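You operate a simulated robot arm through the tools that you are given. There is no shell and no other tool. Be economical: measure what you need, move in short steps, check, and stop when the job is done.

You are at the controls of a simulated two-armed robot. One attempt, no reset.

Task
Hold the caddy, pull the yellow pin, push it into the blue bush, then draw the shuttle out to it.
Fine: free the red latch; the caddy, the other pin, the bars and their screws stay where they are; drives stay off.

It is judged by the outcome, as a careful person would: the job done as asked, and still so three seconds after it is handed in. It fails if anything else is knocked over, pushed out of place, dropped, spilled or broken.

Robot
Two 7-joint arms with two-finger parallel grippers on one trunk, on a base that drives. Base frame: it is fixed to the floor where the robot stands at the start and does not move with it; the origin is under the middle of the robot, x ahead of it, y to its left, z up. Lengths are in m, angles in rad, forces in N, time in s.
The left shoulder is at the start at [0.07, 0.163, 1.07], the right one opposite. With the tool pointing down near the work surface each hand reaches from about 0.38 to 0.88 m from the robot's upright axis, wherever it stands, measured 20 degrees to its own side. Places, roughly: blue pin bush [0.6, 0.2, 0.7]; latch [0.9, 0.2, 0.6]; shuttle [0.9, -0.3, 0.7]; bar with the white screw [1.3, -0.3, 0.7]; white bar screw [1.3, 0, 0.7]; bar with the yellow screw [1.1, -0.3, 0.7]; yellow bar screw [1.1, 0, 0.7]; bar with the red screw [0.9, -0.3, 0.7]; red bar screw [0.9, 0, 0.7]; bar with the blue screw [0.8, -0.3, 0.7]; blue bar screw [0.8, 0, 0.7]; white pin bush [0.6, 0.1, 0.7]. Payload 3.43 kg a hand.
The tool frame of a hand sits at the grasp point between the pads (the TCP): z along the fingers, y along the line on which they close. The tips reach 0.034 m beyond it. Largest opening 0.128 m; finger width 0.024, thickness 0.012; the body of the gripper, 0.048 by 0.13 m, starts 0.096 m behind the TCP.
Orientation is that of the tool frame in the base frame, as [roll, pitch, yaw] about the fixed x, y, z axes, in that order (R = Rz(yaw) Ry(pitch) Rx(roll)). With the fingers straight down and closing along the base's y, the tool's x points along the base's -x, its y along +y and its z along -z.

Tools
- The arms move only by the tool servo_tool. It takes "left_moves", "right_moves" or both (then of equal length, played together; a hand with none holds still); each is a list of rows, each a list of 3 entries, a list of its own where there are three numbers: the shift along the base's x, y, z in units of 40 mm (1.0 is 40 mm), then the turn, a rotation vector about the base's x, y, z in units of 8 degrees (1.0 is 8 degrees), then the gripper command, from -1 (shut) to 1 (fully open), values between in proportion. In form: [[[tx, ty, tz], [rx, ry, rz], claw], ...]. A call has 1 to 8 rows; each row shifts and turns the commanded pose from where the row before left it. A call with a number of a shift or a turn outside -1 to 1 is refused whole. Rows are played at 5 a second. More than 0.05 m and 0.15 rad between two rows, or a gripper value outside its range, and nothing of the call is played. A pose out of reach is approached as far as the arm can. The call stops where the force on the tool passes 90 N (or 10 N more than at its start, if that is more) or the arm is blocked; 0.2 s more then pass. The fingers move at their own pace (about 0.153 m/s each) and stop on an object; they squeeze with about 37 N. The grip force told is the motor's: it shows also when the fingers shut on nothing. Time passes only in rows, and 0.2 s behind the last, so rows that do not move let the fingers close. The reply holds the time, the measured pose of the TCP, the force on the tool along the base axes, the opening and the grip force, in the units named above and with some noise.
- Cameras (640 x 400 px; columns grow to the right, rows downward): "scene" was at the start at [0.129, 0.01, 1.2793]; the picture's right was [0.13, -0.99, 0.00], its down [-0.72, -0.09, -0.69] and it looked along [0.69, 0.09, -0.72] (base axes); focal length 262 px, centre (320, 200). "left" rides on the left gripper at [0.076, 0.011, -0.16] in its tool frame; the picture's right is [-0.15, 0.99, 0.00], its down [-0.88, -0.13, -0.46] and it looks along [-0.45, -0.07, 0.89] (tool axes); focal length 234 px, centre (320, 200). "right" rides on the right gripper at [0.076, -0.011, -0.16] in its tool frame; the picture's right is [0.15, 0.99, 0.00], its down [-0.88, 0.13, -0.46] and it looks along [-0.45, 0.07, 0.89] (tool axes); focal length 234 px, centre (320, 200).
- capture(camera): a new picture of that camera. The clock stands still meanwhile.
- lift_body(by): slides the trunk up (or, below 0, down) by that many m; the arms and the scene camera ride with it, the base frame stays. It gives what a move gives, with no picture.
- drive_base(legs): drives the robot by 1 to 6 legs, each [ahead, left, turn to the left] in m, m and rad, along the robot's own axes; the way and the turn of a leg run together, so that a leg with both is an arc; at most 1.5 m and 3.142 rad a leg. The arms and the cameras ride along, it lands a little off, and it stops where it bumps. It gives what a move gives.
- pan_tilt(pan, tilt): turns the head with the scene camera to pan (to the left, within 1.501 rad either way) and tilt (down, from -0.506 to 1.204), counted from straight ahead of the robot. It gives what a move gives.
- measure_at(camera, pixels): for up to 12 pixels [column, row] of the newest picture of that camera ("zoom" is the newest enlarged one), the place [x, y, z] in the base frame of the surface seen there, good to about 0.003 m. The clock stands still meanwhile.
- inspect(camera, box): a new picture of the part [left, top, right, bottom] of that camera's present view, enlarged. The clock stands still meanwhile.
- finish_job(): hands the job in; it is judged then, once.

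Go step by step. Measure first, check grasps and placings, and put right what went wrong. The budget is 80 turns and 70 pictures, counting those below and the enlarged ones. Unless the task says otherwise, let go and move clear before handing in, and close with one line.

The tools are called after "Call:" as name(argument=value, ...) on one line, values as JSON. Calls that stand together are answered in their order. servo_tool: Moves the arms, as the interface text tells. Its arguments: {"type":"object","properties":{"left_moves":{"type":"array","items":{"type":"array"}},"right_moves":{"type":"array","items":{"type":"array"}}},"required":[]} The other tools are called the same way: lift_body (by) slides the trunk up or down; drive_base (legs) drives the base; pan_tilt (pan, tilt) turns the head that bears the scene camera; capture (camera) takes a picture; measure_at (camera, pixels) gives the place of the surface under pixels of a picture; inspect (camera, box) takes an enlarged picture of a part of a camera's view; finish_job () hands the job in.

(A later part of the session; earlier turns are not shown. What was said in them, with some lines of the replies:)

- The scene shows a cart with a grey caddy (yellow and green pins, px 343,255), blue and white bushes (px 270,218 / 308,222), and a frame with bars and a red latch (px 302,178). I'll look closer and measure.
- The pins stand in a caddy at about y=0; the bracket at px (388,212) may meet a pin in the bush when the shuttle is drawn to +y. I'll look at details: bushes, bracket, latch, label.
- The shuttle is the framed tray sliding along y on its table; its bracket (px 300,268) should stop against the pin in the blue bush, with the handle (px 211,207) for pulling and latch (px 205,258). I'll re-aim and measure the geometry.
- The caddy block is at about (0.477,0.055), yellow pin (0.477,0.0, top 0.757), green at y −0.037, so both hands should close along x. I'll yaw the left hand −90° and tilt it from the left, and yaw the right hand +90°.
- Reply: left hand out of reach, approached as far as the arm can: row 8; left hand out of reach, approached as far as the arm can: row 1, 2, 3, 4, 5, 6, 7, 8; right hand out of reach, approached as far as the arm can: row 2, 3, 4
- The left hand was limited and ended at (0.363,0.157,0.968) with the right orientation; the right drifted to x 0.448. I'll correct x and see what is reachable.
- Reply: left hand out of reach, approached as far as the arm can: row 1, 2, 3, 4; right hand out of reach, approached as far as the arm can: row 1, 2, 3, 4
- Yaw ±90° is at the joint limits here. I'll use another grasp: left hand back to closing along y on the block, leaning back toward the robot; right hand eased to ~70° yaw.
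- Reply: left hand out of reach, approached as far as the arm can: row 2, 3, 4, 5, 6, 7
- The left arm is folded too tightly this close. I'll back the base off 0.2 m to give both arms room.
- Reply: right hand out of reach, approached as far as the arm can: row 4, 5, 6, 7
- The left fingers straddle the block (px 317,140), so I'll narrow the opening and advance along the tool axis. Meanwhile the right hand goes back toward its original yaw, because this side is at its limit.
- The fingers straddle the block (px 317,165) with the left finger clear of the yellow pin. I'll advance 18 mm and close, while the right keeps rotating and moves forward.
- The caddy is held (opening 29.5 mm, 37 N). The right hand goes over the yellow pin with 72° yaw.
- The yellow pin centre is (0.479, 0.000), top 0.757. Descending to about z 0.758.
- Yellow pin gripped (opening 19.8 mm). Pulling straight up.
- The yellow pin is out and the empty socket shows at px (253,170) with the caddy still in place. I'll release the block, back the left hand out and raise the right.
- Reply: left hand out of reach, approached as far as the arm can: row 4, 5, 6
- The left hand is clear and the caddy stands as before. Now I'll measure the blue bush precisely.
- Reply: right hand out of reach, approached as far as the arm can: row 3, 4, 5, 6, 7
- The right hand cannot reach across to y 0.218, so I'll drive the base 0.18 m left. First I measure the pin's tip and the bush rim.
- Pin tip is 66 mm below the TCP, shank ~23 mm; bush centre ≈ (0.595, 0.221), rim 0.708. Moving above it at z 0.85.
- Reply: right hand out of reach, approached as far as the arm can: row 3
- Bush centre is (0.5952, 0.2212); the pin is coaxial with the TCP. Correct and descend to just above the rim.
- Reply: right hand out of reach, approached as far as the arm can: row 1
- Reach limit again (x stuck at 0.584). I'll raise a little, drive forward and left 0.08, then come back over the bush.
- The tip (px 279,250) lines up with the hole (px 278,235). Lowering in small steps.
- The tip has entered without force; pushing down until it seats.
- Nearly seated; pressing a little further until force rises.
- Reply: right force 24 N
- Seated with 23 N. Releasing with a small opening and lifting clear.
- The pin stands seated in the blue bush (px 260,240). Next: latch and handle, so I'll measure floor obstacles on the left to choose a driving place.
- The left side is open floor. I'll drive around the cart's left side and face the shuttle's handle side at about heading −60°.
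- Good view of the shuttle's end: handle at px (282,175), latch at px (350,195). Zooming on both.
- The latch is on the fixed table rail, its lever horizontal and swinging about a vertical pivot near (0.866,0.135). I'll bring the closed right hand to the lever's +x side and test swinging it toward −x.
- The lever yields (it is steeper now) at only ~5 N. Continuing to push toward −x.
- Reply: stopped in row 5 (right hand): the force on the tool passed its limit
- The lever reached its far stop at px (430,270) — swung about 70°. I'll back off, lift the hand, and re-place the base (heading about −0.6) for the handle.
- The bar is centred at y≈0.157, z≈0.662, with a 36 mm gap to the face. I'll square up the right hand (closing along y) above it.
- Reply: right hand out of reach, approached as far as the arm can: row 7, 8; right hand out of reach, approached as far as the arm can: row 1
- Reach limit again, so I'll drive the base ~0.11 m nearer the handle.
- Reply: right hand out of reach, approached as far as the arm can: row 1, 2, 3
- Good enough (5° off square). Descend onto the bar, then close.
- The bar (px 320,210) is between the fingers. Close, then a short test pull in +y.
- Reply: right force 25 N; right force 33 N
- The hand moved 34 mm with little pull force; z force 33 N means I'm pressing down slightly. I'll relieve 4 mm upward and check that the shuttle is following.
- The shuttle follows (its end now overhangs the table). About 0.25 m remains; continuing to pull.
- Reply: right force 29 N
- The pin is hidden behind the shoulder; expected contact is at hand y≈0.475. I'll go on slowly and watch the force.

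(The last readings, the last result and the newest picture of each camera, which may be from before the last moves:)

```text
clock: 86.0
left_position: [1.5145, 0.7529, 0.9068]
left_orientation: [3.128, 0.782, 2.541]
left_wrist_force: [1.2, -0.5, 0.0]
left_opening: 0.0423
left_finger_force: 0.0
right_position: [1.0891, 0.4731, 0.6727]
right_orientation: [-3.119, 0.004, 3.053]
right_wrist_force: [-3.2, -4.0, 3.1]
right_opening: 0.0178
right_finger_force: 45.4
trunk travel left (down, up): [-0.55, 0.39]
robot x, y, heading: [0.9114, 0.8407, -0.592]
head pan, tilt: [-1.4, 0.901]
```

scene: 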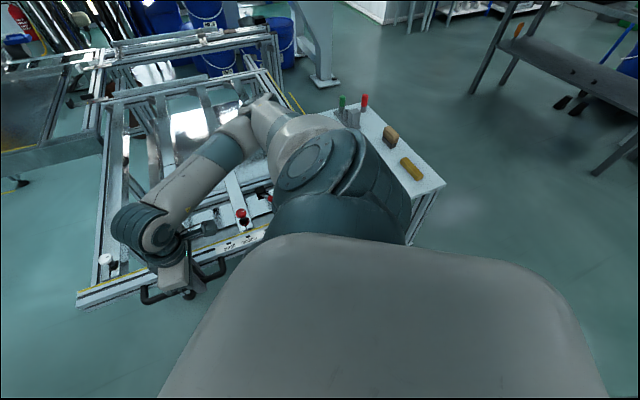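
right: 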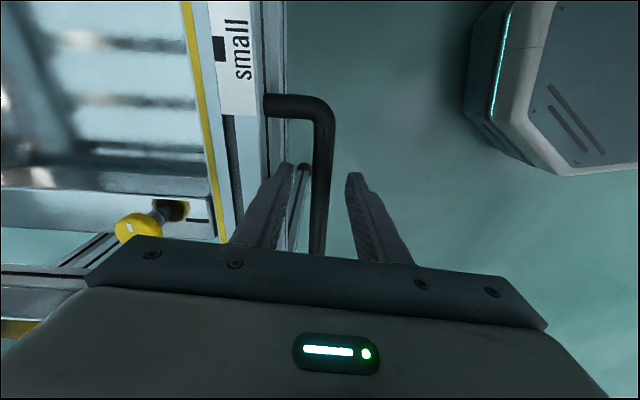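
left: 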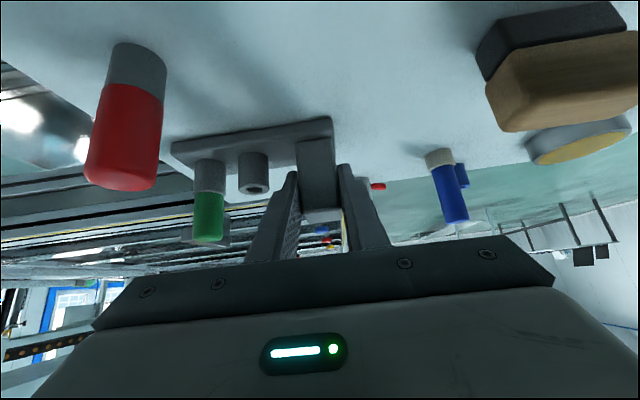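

Call:
servo_tool(right_moves=[[[0, 0.06, 0], [0, 0, 0], -1], [[0, 0.04, 0], [0, 0, 0], -1], [[0, 0, 0], [0, 0, 0], -1]])

Call:
servo_tool(right_moves=[[[0, 0.06, 0], [0, 0, 0], -1], [[0, 0.04, 0], [0, 0, 0], -1], [[0, 0, 0], [0, 0, 0], -1]])

```text
clock: 86.8
left_position: [1.5138, 0.7522, 0.9077]
left_orientation: [3.128, 0.782, 2.54]
left_wrist_force: [-0.1, 0.2, 0.9]
left_opening: 0.0422
left_finger_force: 0.0
right_position: [1.0895, 0.4759, 0.6735]
right_orientation: [-3.117, 0.001, 3.053]
right_wrist_force: [-2.2, -5.1, 7.4]
right_opening: 0.0178
right_finger_force: 44.8
trunk travel left (down, up): [-0.55, 0.39]
robot x, y, heading: [0.9089, 0.8406, -0.596]
head pan, tilt: [-1.4, 0.901]
```

```text
clock: 87.6
left_position: [1.5123, 0.751, 0.9084]
left_orientation: [3.128, 0.783, 2.542]
left_wrist_force: [0.7, 1.3, 0.2]
left_opening: 0.0421
left_finger_force: 0.1
right_position: [1.0892, 0.4778, 0.673]
right_orientation: [-3.115, 0.006, 3.05]
right_wrist_force: [-2.5, -21.0, 14.2]
right_opening: 0.0178
right_finger_force: 44.9
trunk travel left (down, up): [-0.55, 0.39]
robot x, y, heading: [0.9135, 0.8442, -0.599]
head pan, tilt: [-1.4, 0.901]
```

Fy jumped to −21 N at y 0.478, as predicted: the bracket meets the pin. Ease slightly, open and lift off.

Call:
servo_tool(right_moves=[[[0, -0.03, 0], [0, 0, 0], -1], [[0, 0, 0], [0, 0, 0], -0.28], [[0, 0, 0], [0, 0, 0], -0.28], [[0, 0, 0.5], [0, 0, 0], -0.28], [[0, 0, 0.8], [0, 0, 0], -0.28], [[0, 0, 1], [0, 0, 0], -0.28], [[0, 0, 1], [0, 0, 0], -0.28], [[0, 0, 1], [0, 0, 0], -0.28]])

Call:
drive_base(legs=[[-0.35, 0.1, 0], [0, 0, -0.6]])

Call:
pan_tilt(pan=-0.4, tilt=0.7)

Call:
capture(camera="scene")

```text
clock: 89.4
left_position: [1.514, 0.7525, 0.9076]
left_orientation: [3.129, 0.782, 2.542]
left_wrist_force: [-0.2, -0.2, 0.8]
left_opening: 0.0423
left_finger_force: 0.1
right_position: [1.1184, 0.4654, 0.8375]
right_orientation: [-3.117, 0.0, 3.053]
right_wrist_force: [-0.1, -0.4, 0.4]
right_opening: 0.0463
right_finger_force: 0.1
right hand out of reach, approached as far as the arm can: row 5, 6, 7
trunk travel left (down, up): [-0.55, 0.39]
robot x, y, heading: [0.9142, 0.8434, -0.595]
head pan, tilt: [-1.4, 0.901]
```

```text
clock: 93.4
left_position: [1.1224, 0.706, 0.9075]
left_orientation: [3.128, 0.783, 1.938]
left_wrist_force: [0.1, -0.5, 0.1]
left_opening: 0.042
left_finger_force: 0.1
right_position: [0.6335, 0.6939, 0.8384]
right_orientation: [-3.117, 0.0, 2.449]
right_wrist_force: [0.8, 0.2, 0.2]
right_opening: 0.0463
right_finger_force: 0.1
trunk travel left (down, up): [-0.55, 0.39]
robot x, y, heading: [0.6749, 1.1214, -1.199]
head pan, tilt: [-1.4, 0.901]
```

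```text
clock: 94.7
left_position: [1.1228, 0.705, 0.9065]
left_orientation: [3.128, 0.781, 1.939]
left_wrist_force: [-0.6, -0.1, 0.1]
left_opening: 0.0421
left_finger_force: 0.0
right_position: [0.6341, 0.6931, 0.8373]
right_orientation: [-3.12, 0.001, 2.45]
right_wrist_force: [-0.5, -0.7, -0.4]
right_opening: 0.0463
right_finger_force: 0.0
trunk travel left (down, up): [-0.55, 0.39]
robot x, y, heading: [0.6789, 1.1209, -1.203]
head pan, tilt: [-0.4, 0.7]
```

```text
12 pictures are left
```

scene: 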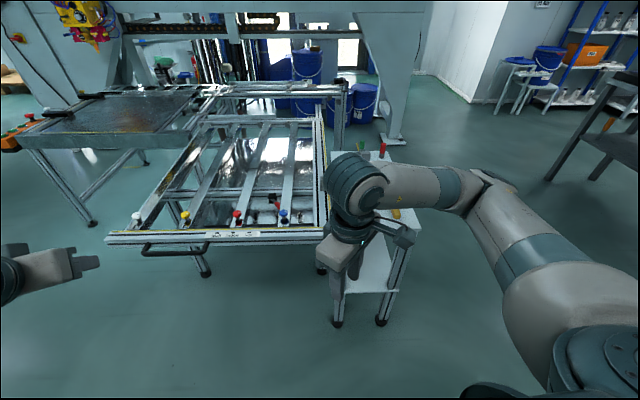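

Shuttle is out; my arm hides the pin. Shift the base left to see it.

Call:
drive_base(legs=[[0, 0.4, 0]])

Call:
pan_tilt(pan=-0.75, tilt=0.75)

Call:
capture(camera="scene")

```text
clock: 97.1
left_position: [1.4916, 0.8492, 0.9066]
left_orientation: [3.129, 0.781, 1.936]
left_wrist_force: [0.7, 1.1, -1.0]
left_opening: 0.0422
left_finger_force: 0.0
right_position: [1.0025, 0.8381, 0.8357]
right_orientation: [-3.12, 0.0, 2.447]
right_wrist_force: [-0.2, 0.4, -0.3]
right_opening: 0.0462
right_finger_force: 0.1
trunk travel left (down, up): [-0.55, 0.39]
robot x, y, heading: [1.0491, 1.2628, -1.2]
head pan, tilt: [-0.4, 0.7]
```

```text
clock: 98.0
left_position: [1.4909, 0.8494, 0.9074]
left_orientation: [3.13, 0.782, 1.935]
left_wrist_force: [0.5, -0.2, -0.9]
left_opening: 0.0422
left_finger_force: 0.1
right_position: [1.0019, 0.8383, 0.837]
right_orientation: [-3.119, 0.001, 2.446]
right_wrist_force: [-1.4, 0.8, -0.2]
right_opening: 0.0461
right_finger_force: 0.1
trunk travel left (down, up): [-0.55, 0.39]
robot x, y, heading: [1.0465, 1.2636, -1.201]
head pan, tilt: [-0.75, 0.75]
```

```text
11 pictures are left
```

scene: 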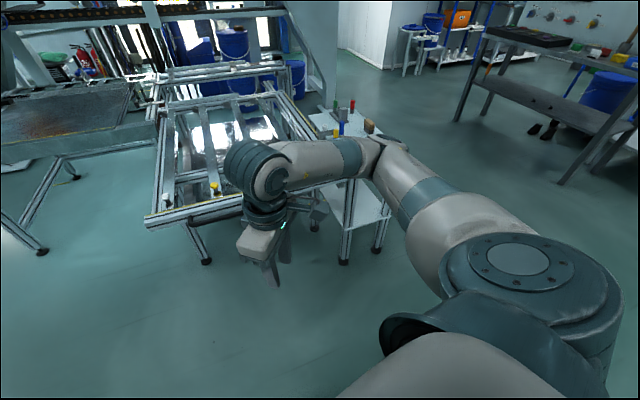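

Call:
inspect(camera="scene", box=[300, 90, 380, 150])

Call:
measure_at(camera="zoom", pixels=[[285, 300], [325, 290], [260, 270], [300, 330]])

```text
6.67 times, centred on (340, 120) of scene
```

zoom: 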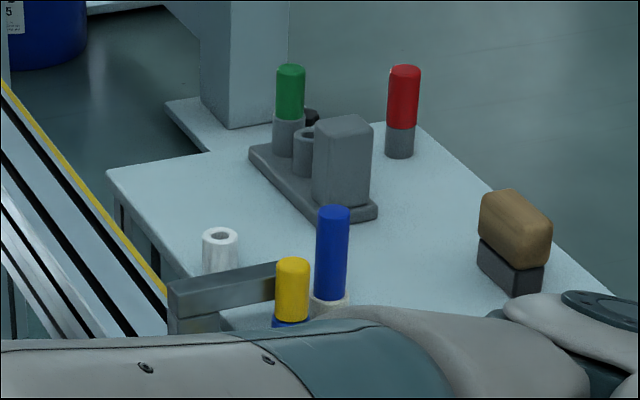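

```text
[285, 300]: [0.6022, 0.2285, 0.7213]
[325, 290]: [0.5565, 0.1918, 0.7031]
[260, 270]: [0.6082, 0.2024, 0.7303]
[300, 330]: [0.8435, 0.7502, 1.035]
```

The yellow pin is upright in the blue bush, with the bracket right against it. I'll confirm the gap.

Call:
inspect(camera="scene", box=[318, 118, 350, 138])

Call:
measure_at(camera="zoom", pixels=[[120, 250], [180, 230], [220, 215], [330, 150], [330, 220], [200, 200], [260, 190]])

```text
16.00 times, centred on (334, 128) of scene
```

zoom: 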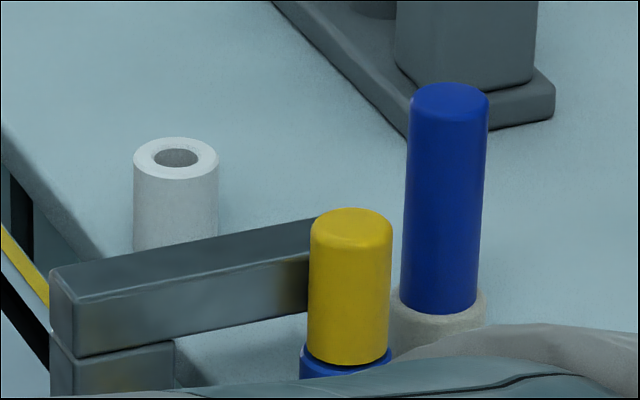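

```text
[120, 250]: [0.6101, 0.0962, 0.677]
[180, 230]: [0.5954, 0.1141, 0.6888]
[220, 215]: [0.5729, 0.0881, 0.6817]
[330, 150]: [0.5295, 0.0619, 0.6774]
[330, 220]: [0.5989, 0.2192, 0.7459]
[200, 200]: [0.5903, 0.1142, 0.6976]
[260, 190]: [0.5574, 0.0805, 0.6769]
```

Call:
measure_at(camera="zoom", pixels=[[200, 300], [240, 290], [270, 285], [295, 275], [200, 260], [350, 290], [350, 225], [350, 370]])

```text
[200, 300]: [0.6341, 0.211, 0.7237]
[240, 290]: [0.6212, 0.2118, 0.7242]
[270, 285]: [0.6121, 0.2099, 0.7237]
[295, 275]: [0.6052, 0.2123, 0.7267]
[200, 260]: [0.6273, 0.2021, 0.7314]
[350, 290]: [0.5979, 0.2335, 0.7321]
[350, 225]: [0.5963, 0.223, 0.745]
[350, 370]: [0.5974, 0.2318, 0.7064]
```

The bracket face is at y≈0.2115 and the pin's near side at about 0.211–0.213, so they touch to within a millimetre or so. The pin is seated, the caddy, green pin and bush are in place, the latch is swung over and both hands are clear. Handing in.

Call:
finish_job()

```text
The job is handed in.
```

The job is handed in: the yellow pin is seated in the blue bush, the red latch is swung free, and the shuttle is drawn out until its bracket meets the pin. The caddy and the green pin look undisturbed in the last pictures; I saw nothing touch the bars or screws but did not measure them again at the end, and the drives were not touched.
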